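You operate a simulated robot arm through the tools that you are given. There is no shell and no other tool.

The job below is to be done with a simulated robot arm. You get a single attempt, and the scene is never put back.

TASK
Grease the cream block until fresh grease shows at its seal.
Fine: dust cap fully open, green push pump on the nipple; stop within a stroke of the first bead; pump back in its cup, cap shut.

Only the result counts: the job must be done as asked and must still hold three seconds after the hand-in. Knocking over, shifting, dropping, spilling or breaking anything else fails it. A push-on lid holds only when it is set on centred and level and pressed home; a screw cap is set on level and turned clockwise until tight.

THE ROBOT
A 7-joint arm with a two-finger parallel gripper, fixed in place. Base frame: the origin is at the foot of the arm, x ahead of it, y to its left, z up. Units: mm, degrees, N and s.
Its first joint turns from -132.0 to 132.0 degrees. Payload 3.91 kg.
Tool frame: the origin (TCP) lies between the finger pads and is the grasp point; the fingertips stand 30 mm ahead of it; z points along the fingers, y is the line along which they close. Largest opening 110 mm; finger width 20, thickness 10; the body of the gripper, 48 by 112 mm, starts 55 mm behind the TCP.
Orientation is that of the tool frame in the base frame, as [roll, pitch, yaw] about the fixed x, y, z axes, in that order (R = Rz(yaw) Ry(pitch) Rx(roll)). With the fingers straight down and closing along the base's y, the tool's x points along the base's -x, its y along +y and its z along -z.

THE INTERFACE
- The arm moves only by the tool move_arm. Its argument "deltas" is one flat list of numbers, 7 for each row, row after row: the turn, a rotation vector about the tool's x, y, z in degrees, then the shift along the tool's x, y, z in mm, then the gripper command, from -1 (fully open) to 1 (shut), values between in proportion. In form: [rx, ry, rz, dx, dy, dz, gripper, rx, ry, rz, dx, dy, dz, gripper, ...]. A call has 1 to 20 rows; each row shifts and turns the commanded pose from where the row before left it, along the tool's axes as they then stand. Each row takes 0.2 s and may step no farther than 50 mm and 8.6 degrees from the row before; otherwise, or with a gripper value out of range, the whole call is refused. A pose out of reach is approached as far as the arm can. The call stops where the force on the tool passes 40 N (or 10 N more than at its start, if that is more) or the arm is blocked; 0.2 s more then pass. Each finger travels about 108 mm/s and halts on what it meets, pressing with about 41 N; the grip force reading is that of the motor and also rises with nothing between the fingers. The clock runs only during rows and for 0.2 s after the last one: add rows that do not move to give the fingers time. The reply holds the time, the measured pose of the TCP, the force on the tool along the base axes, the opening and the grip force, in the units named above and with some noise, with the torque about the TCP (base axes, N m) and any sound that the robot's microphone picked up.
- Cameras (640 x 400 px; columns grow to the right, rows downward): "scene" is fixed at [232.7, 512.6, 1510.9]; the picture's right is [-0.61, -0.79, 0.00], its down [-0.39, 0.30, -0.87] and it looks along [0.69, -0.53, -0.49] (base axes); focal length 305 px, centre (320, 200). "wrist" rides on the gripper at [72, 17, -103] in the tool frame; the picture's right is [-0.23, 0.97, 0.00], its down [-0.76, -0.18, -0.62] and it looks along [-0.61, -0.14, 0.78] (tool axes); focal length 222 px, centre (320, 200). There is no depth. A picture from a camera that has moved, and an enlarged one, comes with that camera's place and axes in the base frame and with its lens. The place of the scene camera against the robot may be out by one fixed shift of up to 25 mm in any direction.
- get_image(camera): a new picture of that camera. No time passes.
- zoom(camera, box): a new picture of the part [left, top, right, bottom] of that camera's present view, enlarged. No time passes.
- sign_off(): hands the job in; it is judged then, once.

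Nothing tells you positions but the pictures and the camera data. Unless the task says otherwise, let go and move clear before handing in.

The tools are called after "Call:" as a command line: name --argument value ..., lists and objects as JSON in quotes. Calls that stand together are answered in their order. move_arm: Moves the arm, as the interface text tells. Its arguments: {"type":"object","properties":{"deltas":{"type":"array"}},"required":["deltas"]} The other tools are called the same way: get_image (camera) takes a picture; zoom (camera, box) takes an enlarged picture of a part of a camera's view; sign_off () hands the job in.

At the start:

```text
t: 0.0
tcp_pos: [513.6, 9.0, 1383.8]
orientation: [-180.0, 0.0, 179.9]
ft_force: [-0.5, 0.3, 0.6]
ft_torque: [0.0, 0.01, 0.02]
grip_width: 109.8
grasp_force: 0.1
```

scene: 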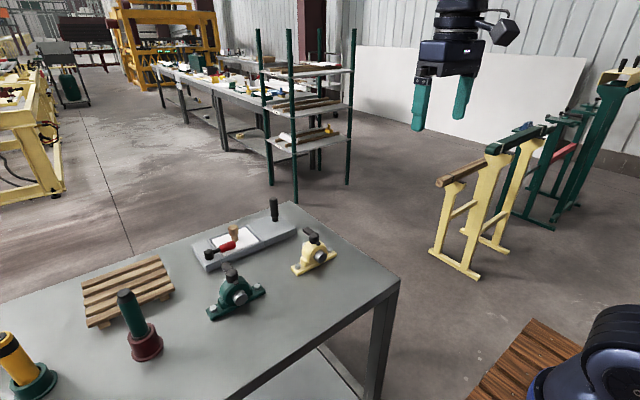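
wrist: 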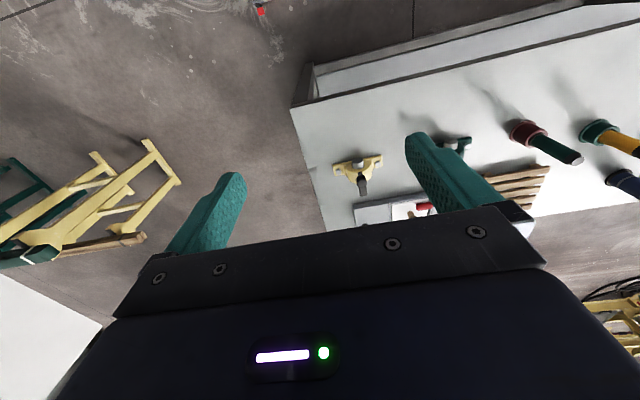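

I see a table with a cream bearing block, a green block, a green pump in a red cup, a yellow pump in a green cup, and other items. I'll zoom in for details before moving anything.

Call:
zoom --camera "scene" --box '[260, 200, 360, 290]'

Call:
zoom --camera "scene" --box '[180, 190, 360, 330]'

Call:
zoom --camera "scene" --box '[0, 260, 200, 400]'

Call:
zoom --camera "wrist" --box '[290, 90, 640, 240]'

```text
4.44 times, centred on (310, 245) of scene
camera zoom: at [232.7, 512.6, 1510.9], right [-0.61, -0.79, 0.0], down [-0.39, 0.3, -0.87], along [0.69, -0.53, -0.49], focal length 1357 px, centre (364, 0)
```

zoom: 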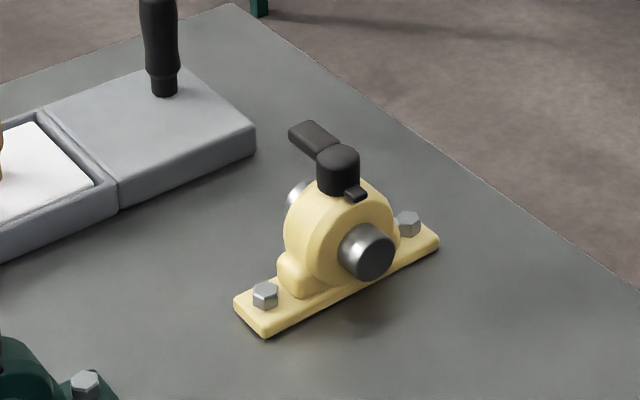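

```text
2.86 times, centred on (270, 260) of scene
camera zoom: at [232.7, 512.6, 1510.9], right [-0.61, -0.79, 0.0], down [-0.39, 0.3, -0.87], along [0.69, -0.53, -0.49], focal length 872 px, centre (463, 29)
```

zoom: 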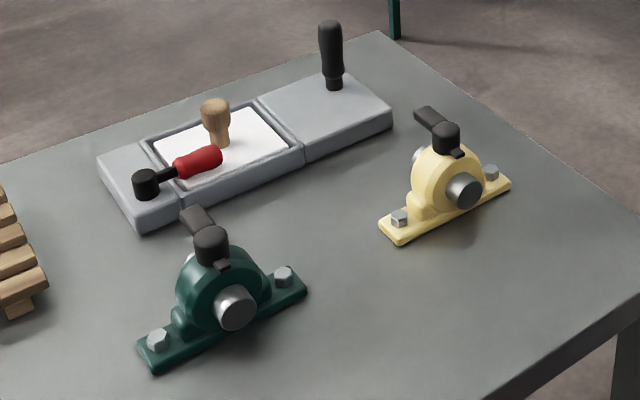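

```text
2.86 times, centred on (100, 330) of scene
camera zoom: at [232.7, 512.6, 1510.9], right [-0.61, -0.79, 0.0], down [-0.39, 0.3, -0.87], along [0.69, -0.53, -0.49], focal length 872 px, centre (949, -171)
```

zoom: 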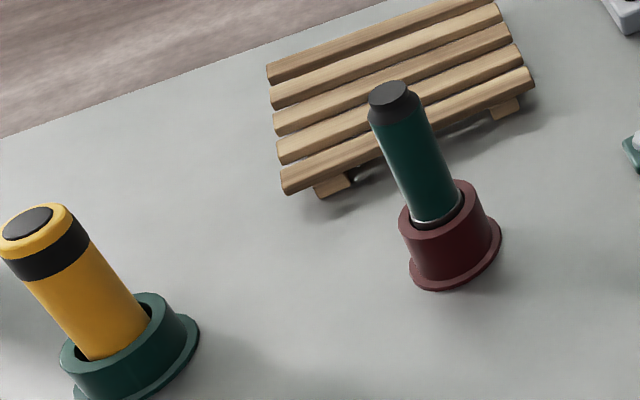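

```text
1.83 times, centred on (465, 165) of wrist
camera zoom: at [441.0, 23.7, 1488.5], right [0.23, 0.97, 0.0], down [0.76, -0.18, 0.62], along [0.61, -0.14, -0.78], focal length 406 px, centre (55, 264)
```

zoom: 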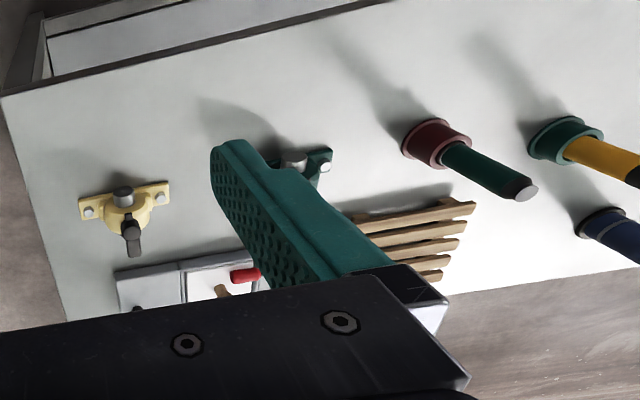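

The cream block sits near the right end of the table, around (846, 63, 830), and the green pump is in its red cup near (865, 570). I'll bring the wrist camera closer to look at the cap and get the positions.

Call:
move_arm --deltas '[0, 0, 0, -15, 6, 25, -1, 0, 0, 0, -15, 6, 25, -1, 0, 0, 0, -15, 6, 25, -1, 0, 0, 0, -15, 6, 25, -1, 0, 0, 0, -15, 6, 25, -1, 0, 0, 0, -15, 6, 25, -1, 0, 0, 0, 0, 0, 25, -1, 0, 0, 0, 0, 0, 25, -1, 0, 0, 0, 0, 0, 0, -1]'

```text
t: 2.0
tcp_pos: [602.0, 44.8, 1187.0]
orientation: [180.0, 0.0, 179.9]
ft_force: [-0.2, -0.8, 0.8]
ft_torque: [0.01, 0.0, 0.01]
grip_width: 109.9
grasp_force: 0.1
```

Call:
get_image --camera "wrist"

Call:
get_image --camera "scene"

```text
taken
camera wrist: at [529.4, 59.2, 1291.2], right [0.23, 0.97, 0.0], down [0.76, -0.18, 0.62], along [0.61, -0.14, -0.78], focal length 222 px, centre (320, 200)
```

wrist: 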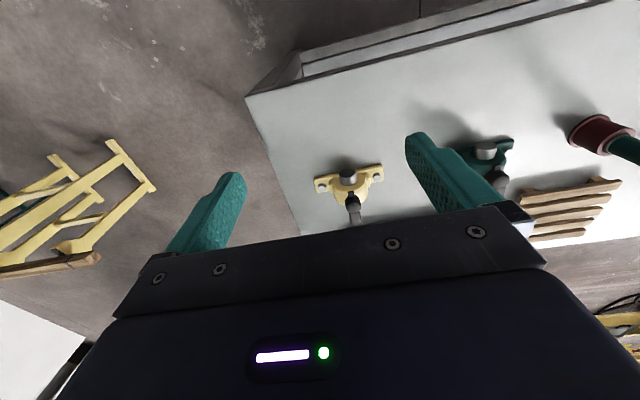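

```text
taken
```

scene: 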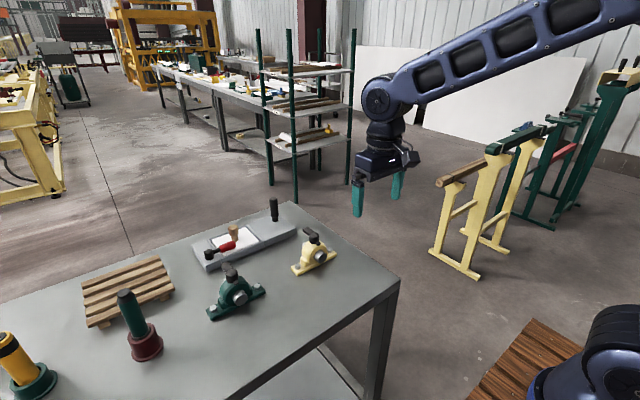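

The block's shaft points toward the robot and the cap's lever points away. I'm moving nearer for a clear view of the cap and its hinge.

Call:
move_arm --deltas '[0, 0, 0, -24, 8, 22, -1, 0, 0, 0, -24, 8, 22, -1, 0, 0, 0, -24, 8, 22, -1, 0, 0, 0, -24, 8, 22, -1, 0, 0, 0, -24, 8, 22, -1, 0, 0, 0, 0, 0, 0, -1]'

```text
t: 3.4
tcp_pos: [723.6, 83.8, 1073.2]
orientation: [-179.9, 0.0, 179.9]
ft_force: [0.2, 0.5, 0.1]
ft_torque: [0.02, 0.02, 0.03]
grip_width: 110.0
grasp_force: 0.0
```

Call:
get_image --camera "wrist"

Call:
zoom --camera "wrist" --box '[260, 120, 420, 220]'

```text
taken
camera wrist: at [650.8, 99.3, 1177.2], right [0.23, 0.97, 0.0], down [0.76, -0.18, 0.62], along [0.61, -0.14, -0.78], focal length 222 px, centre (320, 200)
```

wrist: 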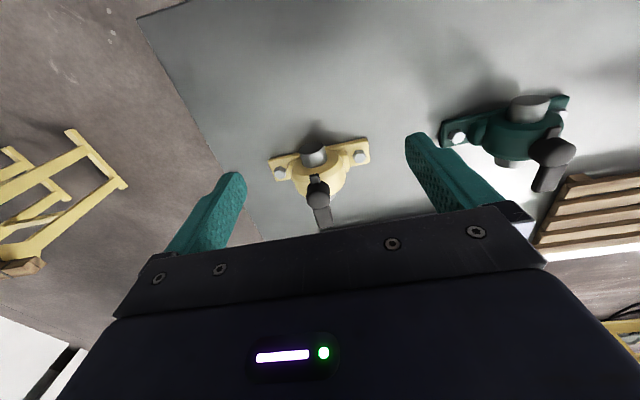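

```text
4.00 times, centred on (340, 170) of wrist
camera zoom: at [650.8, 99.3, 1177.2], right [0.23, 0.97, 0.0], down [0.76, -0.18, 0.62], along [0.61, -0.14, -0.78], focal length 888 px, centre (240, 320)
```

zoom: 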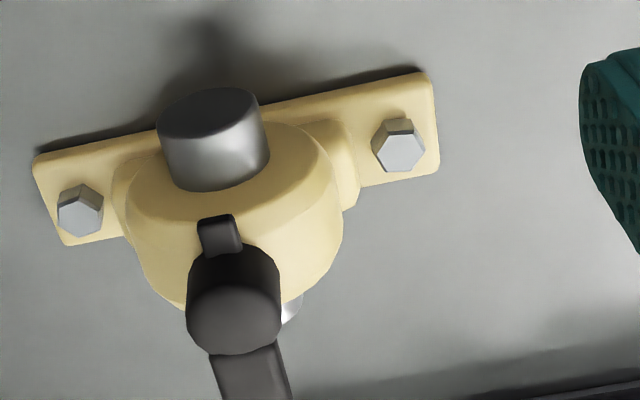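

Call:
zoom --camera "scene" --box '[290, 222, 340, 280]'

Call:
zoom --camera "scene" --box '[205, 255, 270, 325]'

```text
6.90 times, centred on (315, 251) of scene
camera zoom: at [232.7, 512.6, 1510.9], right [-0.61, -0.79, 0.0], down [-0.39, 0.3, -0.87], along [0.69, -0.53, -0.49], focal length 2106 px, centre (354, -152)
```

zoom: 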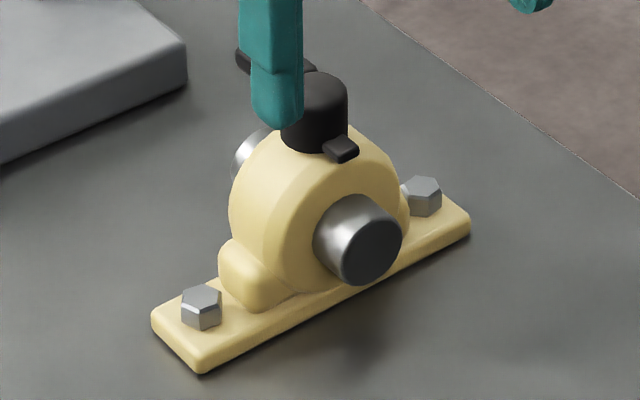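

```text
5.71 times, centred on (238, 290) of scene
camera zoom: at [232.7, 512.6, 1510.9], right [-0.61, -0.79, 0.0], down [-0.39, 0.3, -0.87], along [0.69, -0.53, -0.49], focal length 1745 px, centre (791, -314)
```

zoom: 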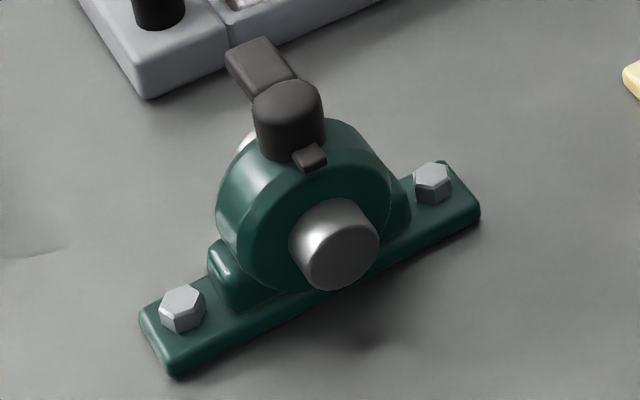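

The small tab sits at the cap's front rim and the lever at the back, but I can't yet tell which side is the hinge. I'll turn the wrist 90° to get a side view.

Call:
move_arm --deltas '[0, 0, 7.5, 0, 0, 0, -1, 0, 0, 7.5, 0, 0, 0, -1, 0, 0, 7.5, 0, 0, 0, -1, 0, 0, 7.5, 0, 0, 0, -1, 0, 0, 7.5, 0, 0, 0, -1, 0, 0, 7.5, 0, 0, 0, -1, 0, 0, 7.5, 0, 0, 0, -1, 0, 0, 7.5, 0, 0, 0, -1, 0, 0, 7.5, 0, 0, 0, -1, 0, 0, 7.5, 0, 0, 0, -1, 0, 0, 7.5, 0, 0, 0, -1, 0, 0, 7.5, 0, 0, 0, -1, 0, 0, 0, 0, 0, 0, -1]'

```text
t: 6.2
tcp_pos: [723.3, 83.8, 1074.1]
orientation: [-180.0, 0.1, 89.9]
ft_force: [0.6, 0.6, 0.0]
ft_torque: [0.02, 0.02, 0.02]
grip_width: 110.1
grasp_force: 0.1
```

Call:
move_arm --deltas '[0, 0, 0, 32, 20, 6, -1, 0, 0, 0, 32, 20, 6, -1, 0, 0, 0, 32, 20, 6, -1, 0, 0, 0, 32, 20, 6, -1, 0, -8, 0, 0, 0, 0, -1, 0, -8, 0, 0, 0, 0, -1, 0, -8, 0, 0, 0, 0, -1, 0, -8, 0, 0, 0, 0, -1, 0, 0, 0, 0, 0, 0, -1]'

Call:
get_image --camera "wrist"

```text
t: 8.2
tcp_pos: [804.0, 210.8, 1051.7]
orientation: [180.0, 32.1, 89.9]
ft_force: [0.3, -0.1, 0.0]
ft_torque: [0.0, 0.0, -0.01]
grip_width: 109.9
grasp_force: 0.1
```

```text
taken
camera wrist: at [821.1, 326.6, 1100.7], right [0.97, -0.19, 0.12], down [-0.18, -0.31, 0.93], along [-0.14, -0.93, -0.34], focal length 222 px, centre (320, 200)
```

wrist: 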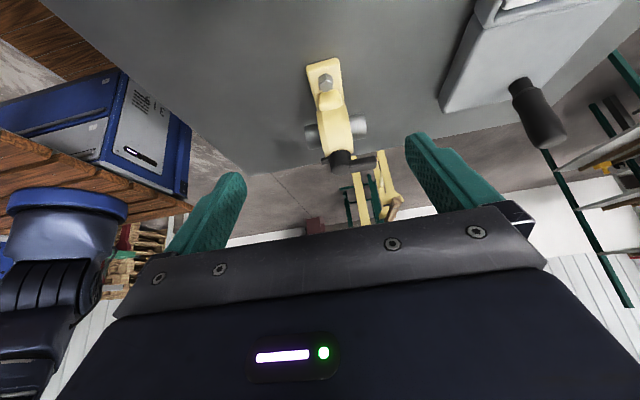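

Call:
zoom --camera "wrist" --box '[280, 50, 420, 190]'

Call:
zoom --camera "wrist" --box '[310, 110, 400, 180]'

```text
2.86 times, centred on (350, 120) of wrist
camera zoom: at [821.1, 326.6, 1100.7], right [0.97, -0.19, 0.12], down [-0.18, -0.31, 0.93], along [-0.14, -0.93, -0.34], focal length 635 px, centre (234, 429)
```

zoom: 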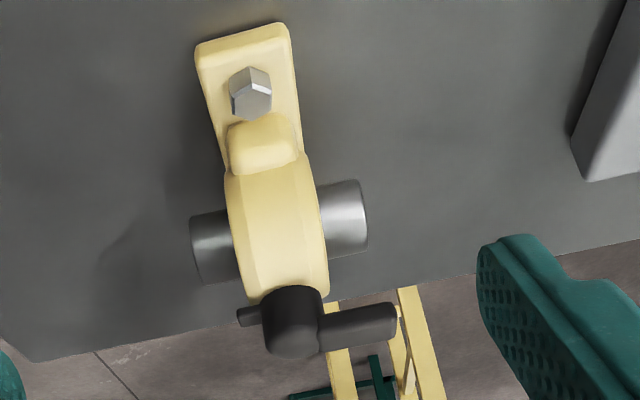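

```text
5.71 times, centred on (355, 145) of wrist
camera zoom: at [821.1, 326.6, 1100.7], right [0.97, -0.19, 0.12], down [-0.18, -0.31, 0.93], along [-0.14, -0.93, -0.34], focal length 1269 px, centre (120, 514)
```

zoom: 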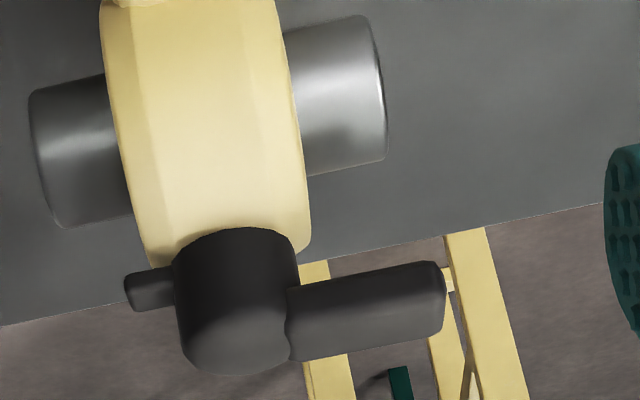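

The cap's centre top triangulates to about (813, 60, 967). The lug at its -x base looks like the hinge, and the +x lever near the top is the lift handle, reaching x≈860. Before touching it I'll go and inspect the green pump in its cup.

Call:
move_arm --deltas '[0, 8, 0, 0, 0, -10, -1, 0, 8, 0, 0, 0, -30, -1, 0, 8, 0, 0, 0, -30, -1, 0, 8, 0, 0, 0, -30, -1, 0, 0, -8.2, 0, 0, 0, -1, 0, 0, -8.2, 0, 0, 0, -1, 0, 0, -8.2, 0, 0, 0, -1, 0, 0, -8.2, 0, 0, 0, -1, 0, 0, -8.2, 0, 0, 0, -1, 0, 0, -8.2, 0, 0, 0, -1, 0, 0, -8.2, 0, 0, 0, -1, 0, 0, -8.2, 0, 0, 0, -1, 0, 0, -8.2, 0, 0, 0, -1, 0, 0, -8.2, 0, 0, 0, -1, 0, 0, -8, 0, 0, 0, -1, 0, 0, 0, 0, 0, 0, -1]'

Call:
get_image --camera "wrist"

```text
t: 11.6
tcp_pos: [804.9, 241.7, 1145.6]
orientation: [-179.9, 0.0, -179.9]
ft_force: [-0.2, -0.2, -1.1]
ft_torque: [-0.01, 0.0, -0.01]
grip_width: 110.1
grasp_force: 0.0
```

```text
taken
camera wrist: at [731.6, 258.4, 1249.3], right [0.23, 0.97, 0.0], down [0.76, -0.18, 0.62], along [0.61, -0.14, -0.78], focal length 222 px, centre (320, 200)
```

wrist: 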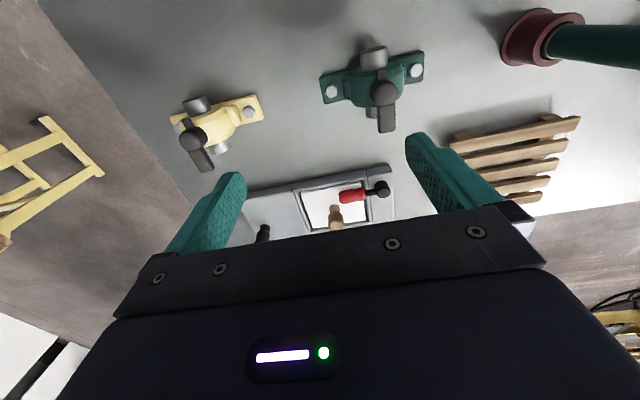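

Call:
move_arm --deltas '[0, 0, 0, 21, 40, -6, -1, 0, 0, 0, 21, 40, -6, -1, 0, 0, 0, 21, 40, -6, -1, 0, 0, 0, 21, 40, -6, -1, 0, 0, 0, 21, 40, -6, -1, 0, 0, 0, 21, 40, -6, -1, 0, 0, 0, 0, 0, 0, -1]'

Call:
get_image --camera "wrist"

Call:
get_image --camera "scene"

```text
t: 13.2
tcp_pos: [678.6, 481.8, 1182.7]
orientation: [180.0, 0.0, 180.0]
ft_force: [0.3, -0.1, 1.0]
ft_torque: [0.02, 0.03, -0.02]
grip_width: 109.9
grasp_force: 0.0
```

```text
taken
camera wrist: at [605.8, 498.4, 1285.6], right [0.23, 0.97, 0.0], down [0.76, -0.18, 0.62], along [0.61, -0.14, -0.78], focal length 222 px, centre (320, 200)
```

wrist: 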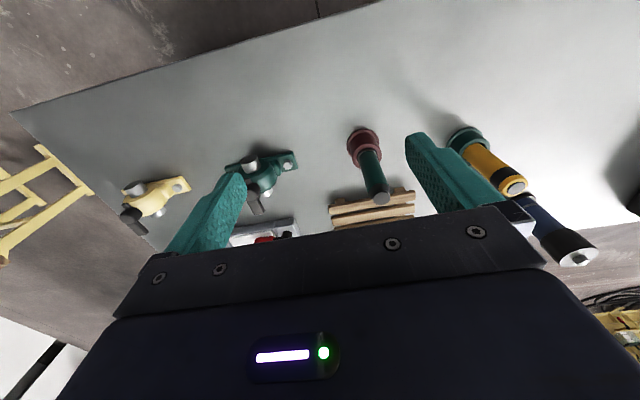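

```text
taken
```

scene: 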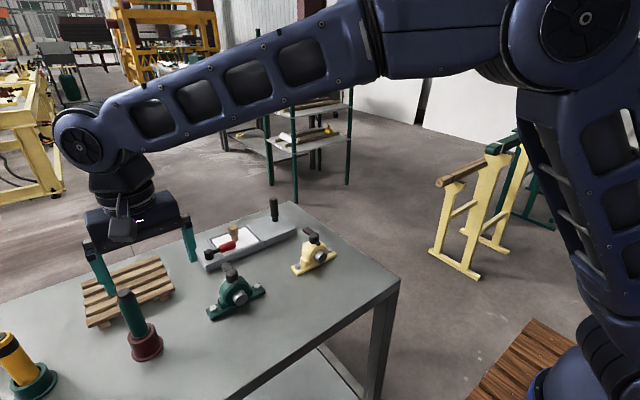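

Call:
zoom --camera "wrist" --box '[330, 110, 430, 210]'

Call:
zoom --camera "scene" --box '[100, 270, 190, 370]'

```text
4.00 times, centred on (380, 160) of wrist
camera zoom: at [605.8, 498.4, 1285.6], right [0.23, 0.97, 0.0], down [0.76, -0.18, 0.62], along [0.61, -0.14, -0.78], focal length 888 px, centre (80, 360)
```

zoom: 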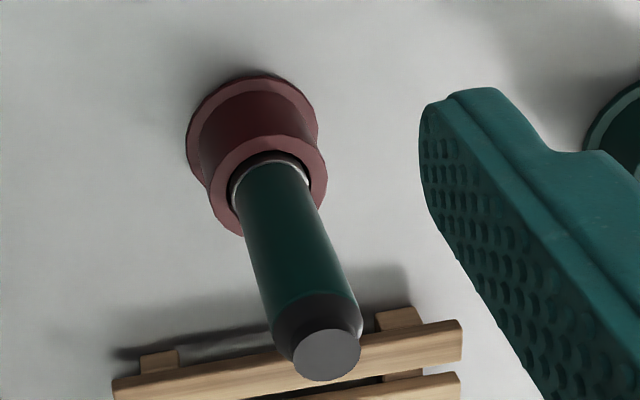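

```text
4.00 times, centred on (145, 320) of scene
camera zoom: at [232.7, 512.6, 1510.9], right [-0.61, -0.79, 0.0], down [-0.39, 0.3, -0.87], along [0.69, -0.53, -0.49], focal length 1222 px, centre (1020, -280)
```

zoom: 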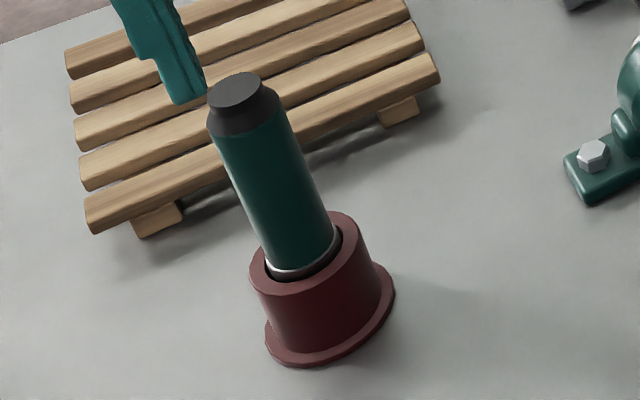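

The pump axis sits at about (815, 539), with its top at z≈1037 and the cup rim at z≈911, so I can reach it. I'll start with the cap and move above its lever.

Call:
move_arm --deltas '[0, 0, 0, -17.1, -42.2, 10, -1, 0, 0, 0, -17.1, -42.2, 10, -1, 0, 0, 0, -17.1, -42.2, 10, -1, 0, 0, 0, -17.1, -42.2, 10, -1, 0, 0, 0, -17.1, -42.2, 10, -1, 0, 0, 0, -17.1, -42.2, 10, -1, 0, 0, 0, -17.1, -42.2, 10, -1, 0, 0, 0, -17.1, -42.2, 10, -1, 0, 0, 0, -17.1, -42.2, 10, -1, 0, 0, 0, -17.1, -42.2, 10, -1, 0, 0, 0, 0, 0, 0, -1]'

Call:
get_image --camera "wrist"

Call:
zoom --camera "wrist" --box '[260, 50, 420, 230]'

Call:
zoom --camera "scene" --box '[260, 190, 370, 290]'

```text
t: 15.6
tcp_pos: [849.7, 59.3, 1083.4]
orientation: [180.0, 0.0, 179.9]
ft_force: [0.0, 0.3, 0.6]
ft_torque: [-0.03, 0.0, -0.03]
grip_width: 110.0
grasp_force: 0.0
```

```text
taken
camera wrist: at [776.8, 75.1, 1187.9], right [0.23, 0.97, 0.0], down [0.76, -0.18, 0.62], along [0.61, -0.14, -0.78], focal length 222 px, centre (320, 200)
```

wrist: 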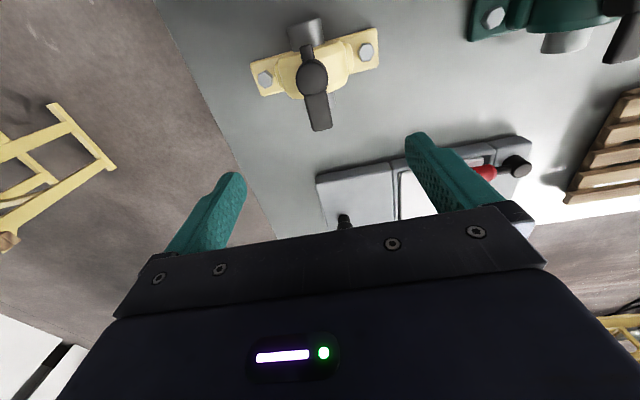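

```text
2.22 times, centred on (340, 140) of wrist
camera zoom: at [776.8, 75.1, 1187.9], right [0.23, 0.97, 0.0], down [0.76, -0.18, 0.62], along [0.61, -0.14, -0.78], focal length 494 px, centre (276, 333)
```

zoom: 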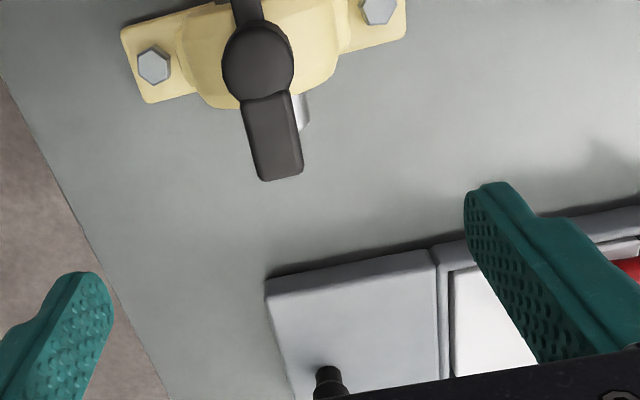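

```text
4.00 times, centred on (315, 240) of scene
camera zoom: at [232.7, 512.6, 1510.9], right [-0.61, -0.79, 0.0], down [-0.39, 0.3, -0.87], along [0.69, -0.53, -0.49], focal length 1222 px, centre (340, 40)
```

zoom: 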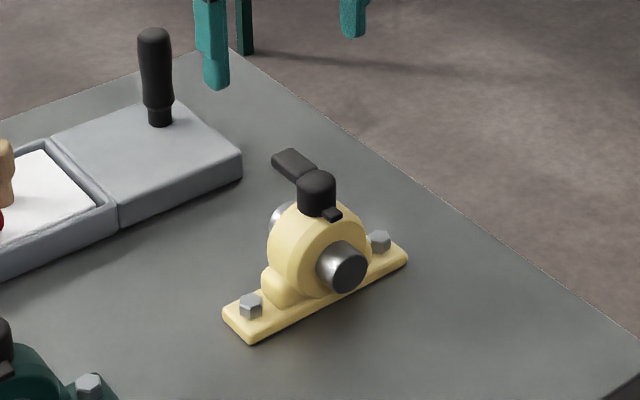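

The lever runs from about (826, 59) to (859, 58), is roughly 20 mm wide, and its top is at z≈967. I'm lowering the open fingers around it and partly closing to check they are centred.

Call:
move_arm --deltas '[0, 0, 0, 1.7, -1.1, 35, -1, 0, 0, 0, 0, 0, 35, -1, 0, 0, 0, 0, 0, 35, -1, 0, 0, 0, 0, 0, 0, 0.4, 0, 0, 0, 0, 0, 0, 0.4, 0, 0, 0, 0, 0, 0, 0.4]'

Call:
get_image --camera "wrist"

Call:
zoom --camera "wrist" --box '[240, 90, 400, 230]'

Call:
zoom --camera "scene" --box '[270, 200, 350, 290]'

```text
t: 17.0
tcp_pos: [845.3, 58.6, 978.4]
orientation: [179.9, 0.0, 180.0]
ft_force: [-0.2, -0.5, -0.4]
ft_torque: [-0.03, 0.01, 0.01]
grip_width: 33.2
grasp_force: 0.0
```

```text
taken
camera wrist: at [773.6, 74.6, 1081.1], right [0.23, 0.97, 0.0], down [0.76, -0.18, 0.62], along [0.61, -0.14, -0.78], focal length 222 px, centre (320, 200)
```

wrist: 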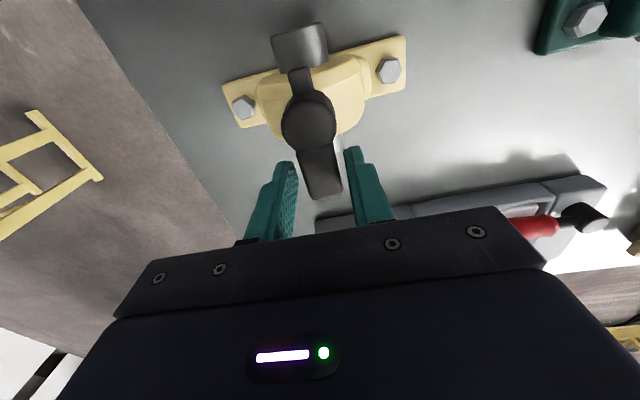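

```text
2.86 times, centred on (320, 160) of wrist
camera zoom: at [773.6, 74.6, 1081.1], right [0.23, 0.97, 0.0], down [0.76, -0.18, 0.62], along [0.61, -0.14, -0.78], focal length 635 px, centre (320, 314)
```

zoom: 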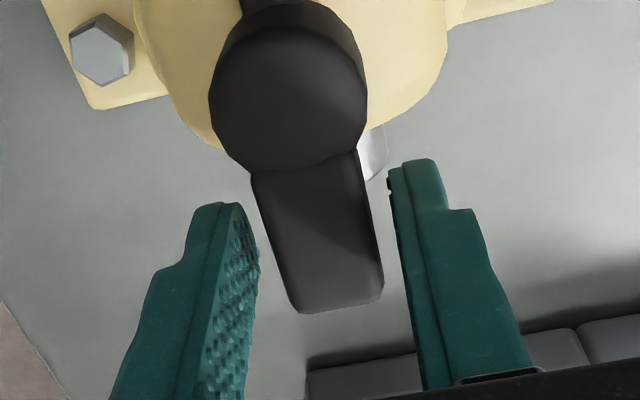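

```text
4.44 times, centred on (310, 245) of scene
camera zoom: at [232.7, 512.6, 1510.9], right [-0.61, -0.79, 0.0], down [-0.39, 0.3, -0.87], along [0.69, -0.53, -0.49], focal length 1357 px, centre (364, 0)
```

zoom: 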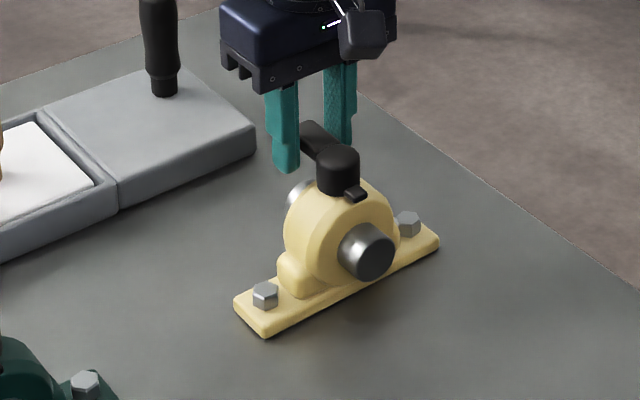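

Call:
move_arm --deltas '[0, 0, 0, 0, 0, 0, 0.7, 0, 0, 0, 0, 0, 0, 1, 0, 0, 0, 0, 0, 0, 1]'

Call:
zoom --camera "wrist" --box '[240, 90, 400, 230]'

```text
t: 17.8
tcp_pos: [845.4, 59.5, 976.8]
orientation: [180.0, 0.0, -180.0]
ft_force: [1.2, 14.1, -1.3]
ft_torque: [0.2, -0.11, 0.03]
grip_width: 21.5
grasp_force: 45.5
```

```text
2.86 times, centred on (320, 160) of wrist
camera zoom: at [773.6, 75.7, 1081.2], right [0.23, 0.97, 0.0], down [0.76, -0.18, 0.62], along [0.61, -0.14, -0.78], focal length 635 px, centre (320, 314)
```

zoom: 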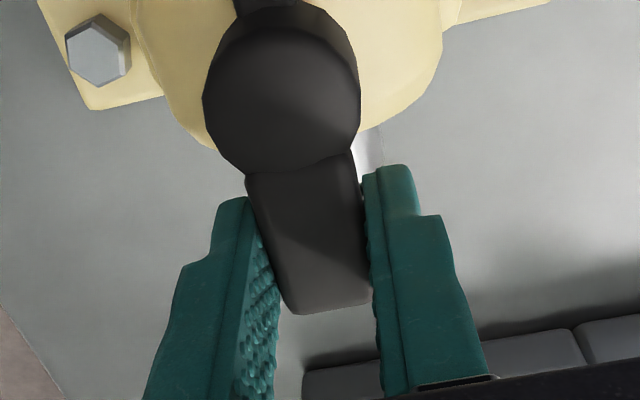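

The lever is gripped at 21.5 mm wide with a slight side load of about 14 N in y. I'll ease that off by 1 mm, then lift along a small arc about the hinge lug and watch the forces.

Call:
move_arm --deltas '[0, 0, 0, 0, 1.1, 0, 1, 0, 0, 0, 1.7, 0, -4.46, 1, 0, 0, 0, 2.05, 0, -4.31, 1]'

Call:
zoom --camera "scene" --box '[270, 200, 350, 290]'

Call:
zoom --camera "wrist" --box '[240, 90, 400, 230]'

```text
t: 18.6
tcp_pos: [844.3, 60.1, 983.4]
orientation: [180.0, -0.1, 179.9]
ft_force: [21.7, 10.5, -17.0]
ft_torque: [0.12, -1.64, 0.03]
grip_width: 21.9
grasp_force: 44.9
```

```text
4.44 times, centred on (310, 245) of scene
camera zoom: at [232.7, 512.6, 1510.9], right [-0.61, -0.79, 0.0], down [-0.39, 0.3, -0.87], along [0.69, -0.53, -0.49], focal length 1357 px, centre (364, 0)
```

zoom: 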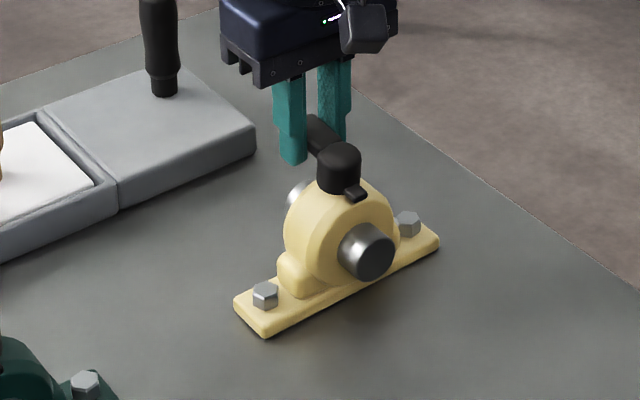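

```text
2.86 times, centred on (320, 160) of wrist
camera zoom: at [770.9, 75.9, 1087.1], right [0.23, 0.97, 0.0], down [0.76, -0.18, 0.62], along [0.61, -0.14, -0.78], focal length 635 px, centre (320, 314)
```

zoom: 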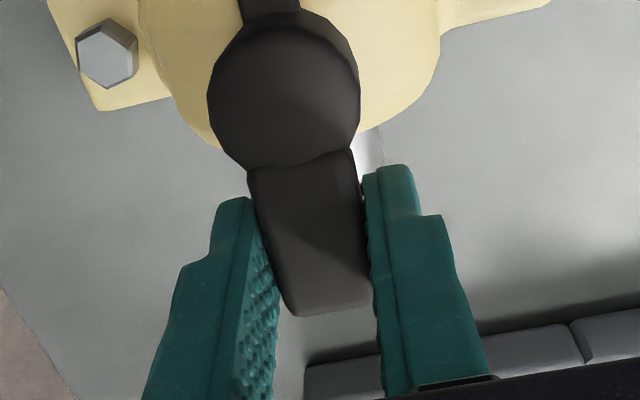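

The lever is rising, but the pads resist its rotation with a couple of about -1.6 N·m. I'll tilt the tool along with the cap about the hinge so it moves as a rigid arc, and check again.

Call:
move_arm --deltas '[0, -4, 0, -0.4, 0, 0, 1, 0, -4, 0, -0.4, 0, 0, 1, 0, 0, 0, 0, 0, 0, 1]'

Call:
zoom --camera "scene" --box '[290, 205, 340, 270]'

```text
t: 19.4
tcp_pos: [841.3, 59.1, 984.4]
orientation: [-180.0, 7.9, -180.0]
ft_force: [-27.6, 1.4, 10.7]
ft_torque: [0.02, 1.61, 0.0]
grip_width: 21.6
grasp_force: 45.4
```

```text
6.15 times, centred on (315, 238) of scene
camera zoom: at [232.7, 512.6, 1510.9], right [-0.61, -0.79, 0.0], down [-0.39, 0.3, -0.87], along [0.69, -0.53, -0.49], focal length 1879 px, centre (351, -31)
```

zoom: 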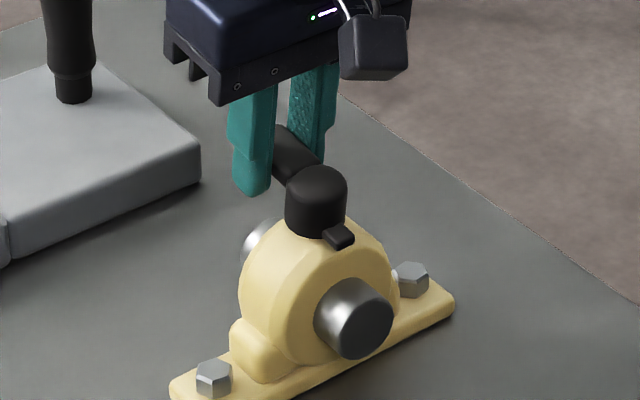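

Call:
zoom --camera "wrist" --box '[240, 60, 400, 230]'

Call:
zoom --camera "scene" --box '[300, 222, 330, 254]'

```text
2.35 times, centred on (320, 145) of wrist
camera zoom: at [755.8, 76.0, 1077.0], right [0.23, 0.97, 0.03], down [0.67, -0.18, 0.72], along [0.71, -0.14, -0.69], focal length 523 px, centre (320, 329)
```

zoom: 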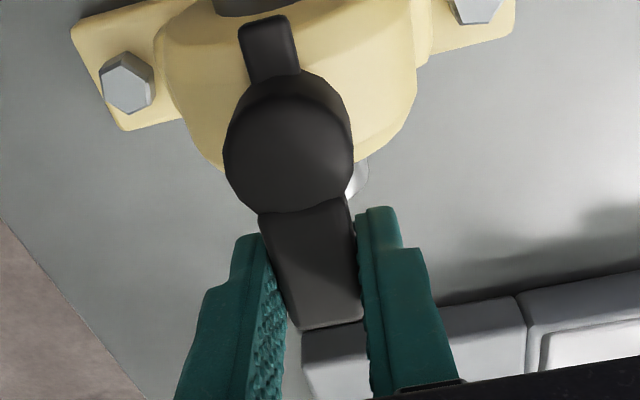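

```text
12.50 times, centred on (315, 238) of scene
camera zoom: at [232.7, 512.6, 1510.9], right [-0.61, -0.79, 0.0], down [-0.39, 0.3, -0.87], along [0.69, -0.53, -0.49], focal length 3817 px, centre (382, -275)
```

zoom: 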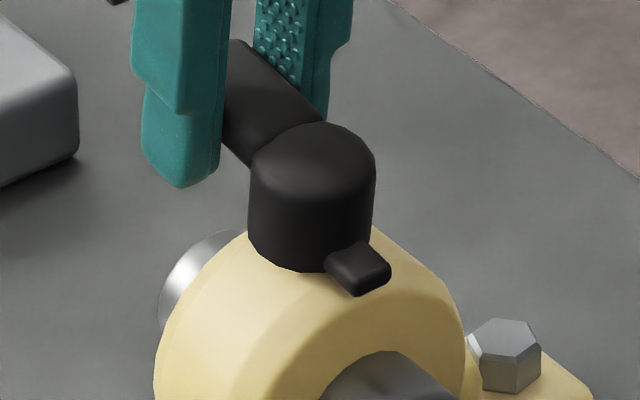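

Call:
move_arm --deltas '[0, 0, 0, 2.5, 0, -0.35, 1, 0, -6, 0, 3.41, 0, -5.3, 1, 0, -6, 0, 3.41, 0, -5.3, 1, 0, 0, 0, 0, 0, 0, 1]'

Call:
zoom --camera "scene" --box '[295, 212, 335, 254]'

```text
t: 20.4
tcp_pos: [833.2, 59.7, 994.2]
orientation: [180.0, 20.0, 180.0]
ft_force: [-4.9, -0.4, -9.3]
ft_torque: [0.01, -0.18, 0.06]
grip_width: 21.5
grasp_force: 45.1
```

```text
9.52 times, centred on (315, 233) of scene
camera zoom: at [232.7, 512.6, 1510.9], right [-0.61, -0.79, 0.0], down [-0.39, 0.3, -0.87], along [0.69, -0.53, -0.49], focal length 2908 px, centre (368, -114)
```

zoom: 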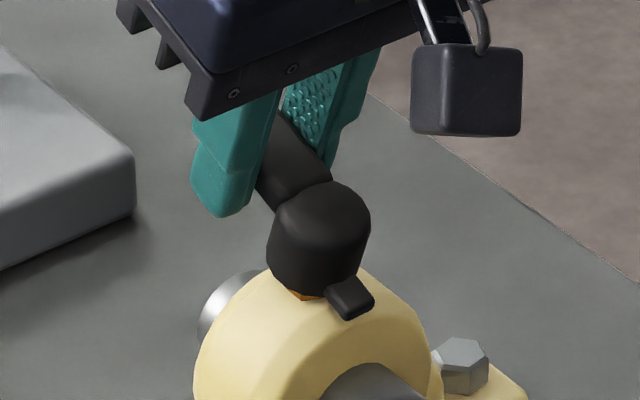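

The cap is opening about the front lug with low forces, and a brass nipple is showing underneath. I'll continue the arc.

Call:
move_arm --deltas '[0, -6, 0, 3.41, 0, -5.3, 1, 0, -6, 0, 3.41, 0, -5.3, 1, 0, -6, 0, 3.41, 0, -5.3, 1, 0, -6, 0, 3.41, 0, -5.3, 1, 0, 0, 0, 0, 0, 0, 1]'

Call:
zoom --camera "scene" --box '[285, 195, 345, 260]'

```text
t: 21.6
tcp_pos: [811.5, 60.1, 1007.0]
orientation: [179.9, 44.2, -180.0]
ft_force: [-1.6, -1.2, 19.4]
ft_torque: [0.0, 0.47, 0.02]
grip_width: 21.6
grasp_force: 44.9
```

```text
6.15 times, centred on (315, 228) of scene
camera zoom: at [232.7, 512.6, 1510.9], right [-0.61, -0.79, 0.0], down [-0.39, 0.3, -0.87], along [0.69, -0.53, -0.49], focal length 1879 px, centre (351, 31)
```

zoom: 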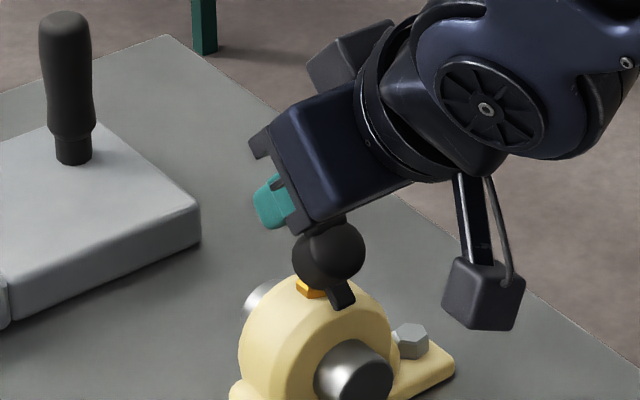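

The cap is at about 44°, and the fit puts the hinge near (790.5, 950.4). I'm correcting for that and continuing to roughly 80°.

Call:
move_arm --deltas '[0, 0, 0, -0.7, 0, -0.7, 1, 0, -6, 0, 3.07, 0, -5.58, 1, 0, -6, 0, 3.07, 0, -5.58, 1, 0, -6, 0, 3.07, 0, -5.58, 1, 0, 0, 0, 0, 0, 0, 1]'

Call:
zoom --camera "scene" --box '[285, 195, 345, 260]'

```text
t: 22.8
tcp_pos: [792.6, 58.9, 1011.0]
orientation: [-180.0, 62.1, -179.9]
ft_force: [-10.6, 15.5, 24.6]
ft_torque: [0.12, 0.66, 0.18]
grip_width: 21.7
grasp_force: 45.0
```

```text
6.15 times, centred on (315, 228) of scene
camera zoom: at [232.7, 512.6, 1510.9], right [-0.61, -0.79, 0.0], down [-0.39, 0.3, -0.87], along [0.69, -0.53, -0.49], focal length 1879 px, centre (351, 31)
```

zoom: 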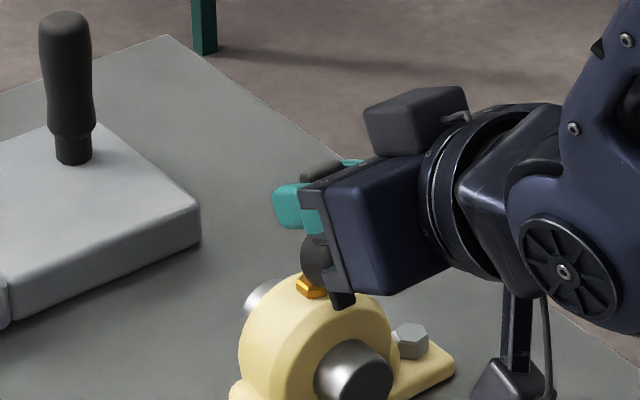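

Call:
get_image --camera "wrist"

Call:
get_image --camera "scene"

```text
taken
camera wrist: at [666.0, 75.7, 995.1], right [0.11, 0.97, 0.2], down [-0.19, -0.18, 0.96], along [0.98, -0.14, 0.17], focal length 222 px, centre (320, 200)
```

wrist: 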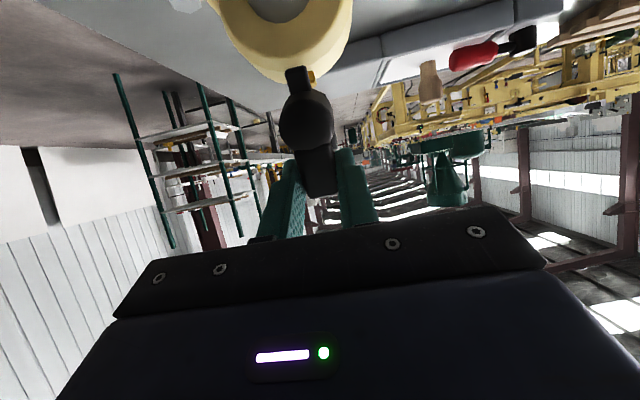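

```text
taken
```

scene: 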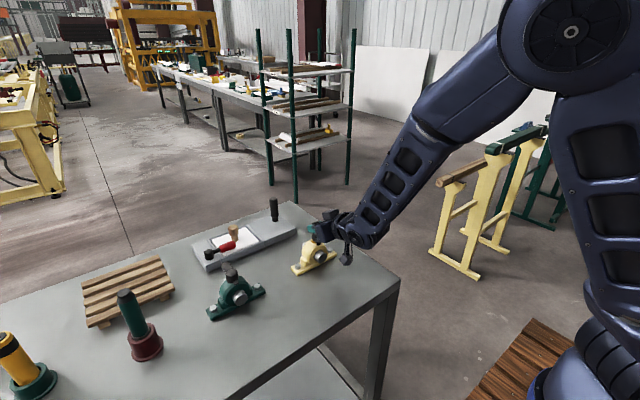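

The cap is at about 62°. The load is mostly radial compression against the hinge plus a little side force. I'll ease both off and continue to about 84°.

Call:
move_arm --deltas '[0, 0, 0, -0.8, 1.0, -0.4, 1, 0, -6, 0, 3.07, 0, -5.58, 1, 0, -6, 0, 3.07, 0, -5.58, 1, 0, 0, 0, 0, 0, 0, 1]'

Call:
zoom --camera "scene" --box '[285, 195, 365, 275]'

```text
t: 23.8
tcp_pos: [778.9, 59.0, 1010.3]
orientation: [-179.8, 73.8, -179.8]
ft_force: [-11.5, 5.7, -11.8]
ft_torque: [0.06, 0.84, 0.04]
grip_width: 21.6
grasp_force: 44.8
```

```text
5.00 times, centred on (325, 235) of scene
camera zoom: at [232.7, 512.6, 1510.9], right [-0.61, -0.79, 0.0], down [-0.39, 0.3, -0.87], along [0.69, -0.53, -0.49], focal length 1527 px, centre (295, 25)
```

zoom: 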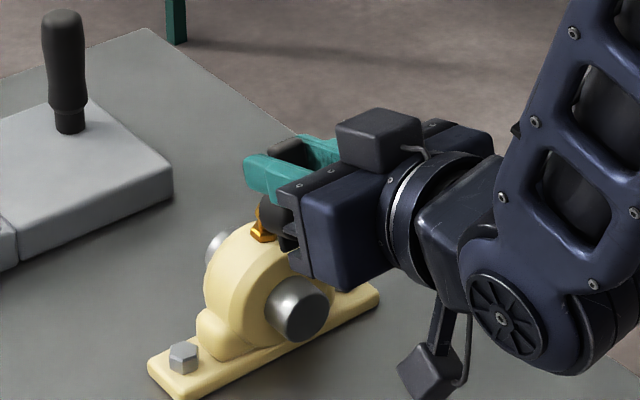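

Call:
move_arm --deltas '[0, -6, 0, 3.07, 0, -5.58, 1, 0, -6, 0, 3.07, 0, -5.58, 1, 0, 0, 0, 0, 0, 0, 1]'

Call:
zoom --camera "scene" --box '[285, 195, 365, 275]'

Call:
get_image --camera "wrist"

```text
t: 24.6
tcp_pos: [767.4, 60.2, 1006.0]
orientation: [-179.4, 85.7, -179.4]
ft_force: [-15.0, -6.8, -32.1]
ft_torque: [0.04, 1.65, -0.11]
grip_width: 21.9
grasp_force: 45.4
```

```text
5.00 times, centred on (325, 235) of scene
camera zoom: at [232.7, 512.6, 1510.9], right [-0.61, -0.79, 0.0], down [-0.39, 0.3, -0.87], along [0.69, -0.53, -0.49], focal length 1527 px, centre (295, 25)
```

zoom: 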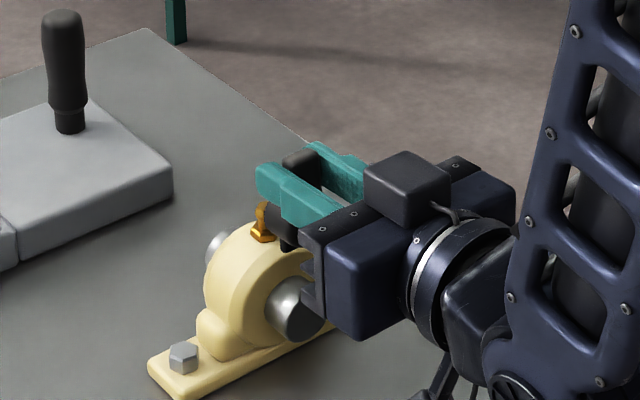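

```text
taken
camera wrist: at [658.0, 76.1, 941.2], right [0.02, 0.97, 0.23], down [-0.57, -0.18, 0.8], along [0.82, -0.14, 0.55], focal length 222 px, centre (320, 200)
```

wrist: 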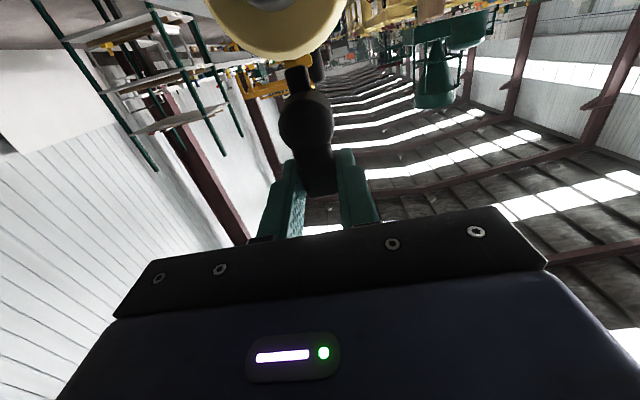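

The cap is at about 85° with no net hinge torque, so it should be past over-centre. I'll relieve the stress, open the fingers slightly and see whether it stays.

Call:
move_arm --deltas '[0, 1.5, 0, 1.2, 0, -1.0, 1, 0, 0, 0, 0, 0, 0, 0.5, 0, 0, 0, 0, 0, 0, 0.4, 0, 0, 0, 0, 0, 0, 0.4]'

Call:
zoom --camera "scene" --box '[285, 195, 365, 275]'

Call:
get_image --camera "wrist"

```text
t: 25.6
tcp_pos: [766.8, 62.2, 1006.8]
orientation: [-179.9, 84.5, 179.8]
ft_force: [0.2, 0.6, 1.2]
ft_torque: [-0.03, 0.01, -0.02]
grip_width: 33.1
grasp_force: 0.1
```

```text
5.00 times, centred on (325, 235) of scene
camera zoom: at [232.7, 512.6, 1510.9], right [-0.61, -0.79, 0.0], down [-0.39, 0.3, -0.87], along [0.69, -0.53, -0.49], focal length 1527 px, centre (295, 25)
```

zoom: 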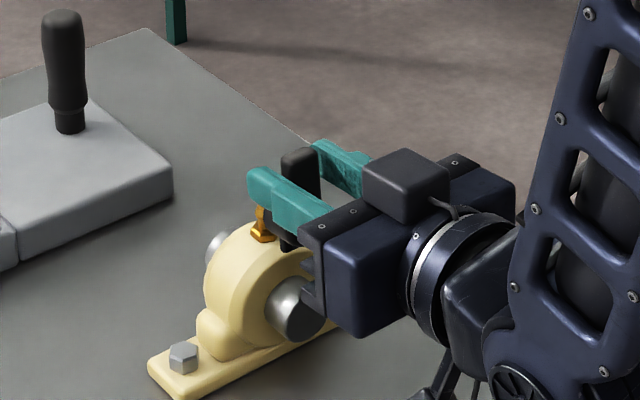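

```text
taken
camera wrist: at [655.6, 76.9, 944.5], right [0.02, 0.97, 0.23], down [-0.55, -0.18, 0.82], along [0.84, -0.14, 0.53], focal length 222 px, centre (320, 200)
```

wrist: 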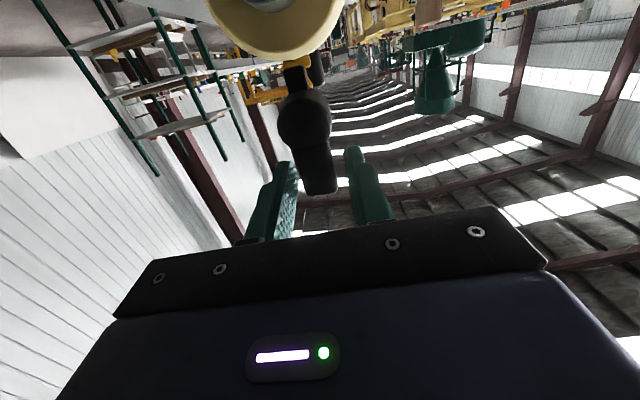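

The cap stays up on its own. I'm opening wide, rising clear and bringing the tool back to vertical.

Call:
move_arm --deltas '[0, 0, 0, 0, 0, 0, -0.5, 0, 0, 0, 0, 0, 0, -0.5, 0, 0, 0, -20, 0, 1, -0.5, 0, 0, 0, -25, 0, 2, -0.5, 0, 0, 0, -25, 0, 2, -0.5, 0, 0, 0, -25, 0, 2, -0.5, 0, 0, 0, -25, 0, 2, -0.5, 0, 0, 0, 0, 0, 0, -0.5]'

Call:
zoom --camera "scene" --box '[270, 180, 370, 280]'

```text
t: 27.4
tcp_pos: [786.7, 60.9, 1125.3]
orientation: [-179.7, 84.5, -179.6]
ft_force: [1.2, 0.0, -0.3]
ft_torque: [-0.03, -0.03, 0.02]
grip_width: 82.6
grasp_force: 0.1
```

```text
4.00 times, centred on (320, 230) of scene
camera zoom: at [232.7, 512.6, 1510.9], right [-0.61, -0.79, 0.0], down [-0.39, 0.3, -0.87], along [0.69, -0.53, -0.49], focal length 1222 px, centre (320, 80)
```

zoom: 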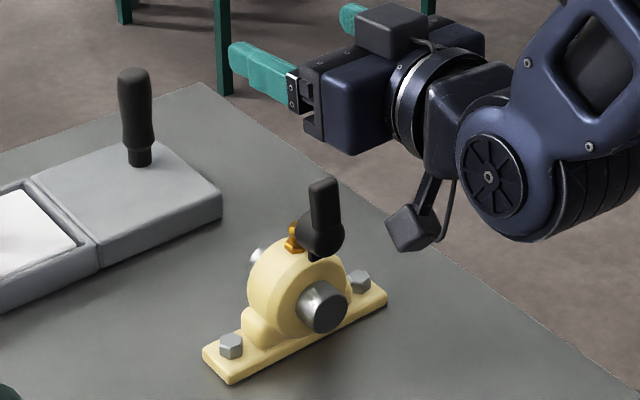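

Call:
move_arm --deltas '[0, 8.45, 0, 0, 0, 0, -0.5, 0, 8.45, 0, 0, 0, 0, -0.5, 0, 8.45, 0, 0, 0, 0, -0.5, 0, 8.45, 0, 0, 0, 0, -0.5, 0, 8.45, 0, 0, 0, 0, 0.5, 0, 8.45, 0, 0, 0, 0, 1, 0, 8.45, 0, 0, 0, 0, 1, 0, 8.45, 0, 0, 0, 0, 1, 0, 8.45, 0, 0, 0, 0, 1, 0, 8.45, 0, 0, 0, 0, 1, 0, 0, 0, -23, 0, 0, 1, 0, 0, 0, -22, 0, 0, 1, 0, 0, 0, 0, 0, 0, 1]'

Call:
get_image --camera "wrist"

Call:
zoom --camera "scene" --box '[270, 180, 370, 280]'

```text
t: 30.2
tcp_pos: [833.2, 55.3, 1130.6]
orientation: [-179.3, 4.2, 179.3]
ft_force: [-0.2, 0.7, -0.2]
ft_torque: [0.0, -0.03, 0.01]
grip_width: 0.1
grasp_force: 37.6
out of reach, approached as far as the arm can: row 5
```

```text
taken
camera wrist: at [753.6, 74.0, 1226.9], right [0.24, 0.97, 0.0], down [0.71, -0.18, 0.68], along [0.66, -0.16, -0.73], focal length 222 px, centre (320, 200)
```

wrist: 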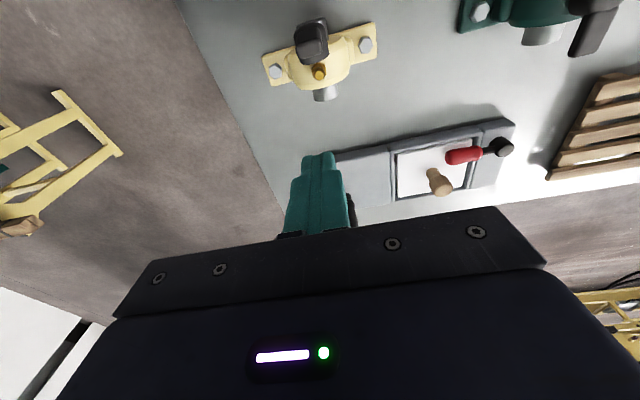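

```text
4.00 times, centred on (320, 230) of scene
camera zoom: at [232.7, 512.6, 1510.9], right [-0.61, -0.79, 0.0], down [-0.39, 0.3, -0.87], along [0.69, -0.53, -0.49], focal length 1222 px, centre (320, 80)
```

zoom: 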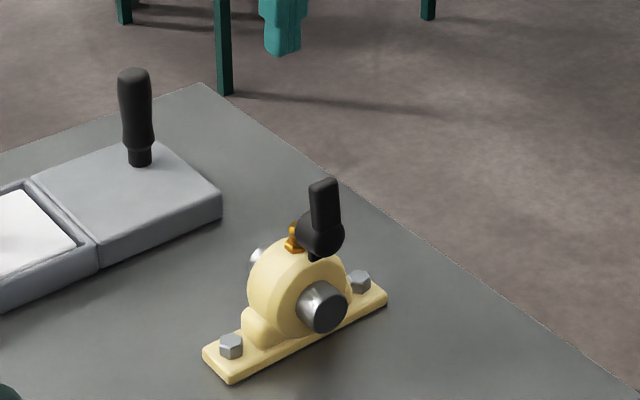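

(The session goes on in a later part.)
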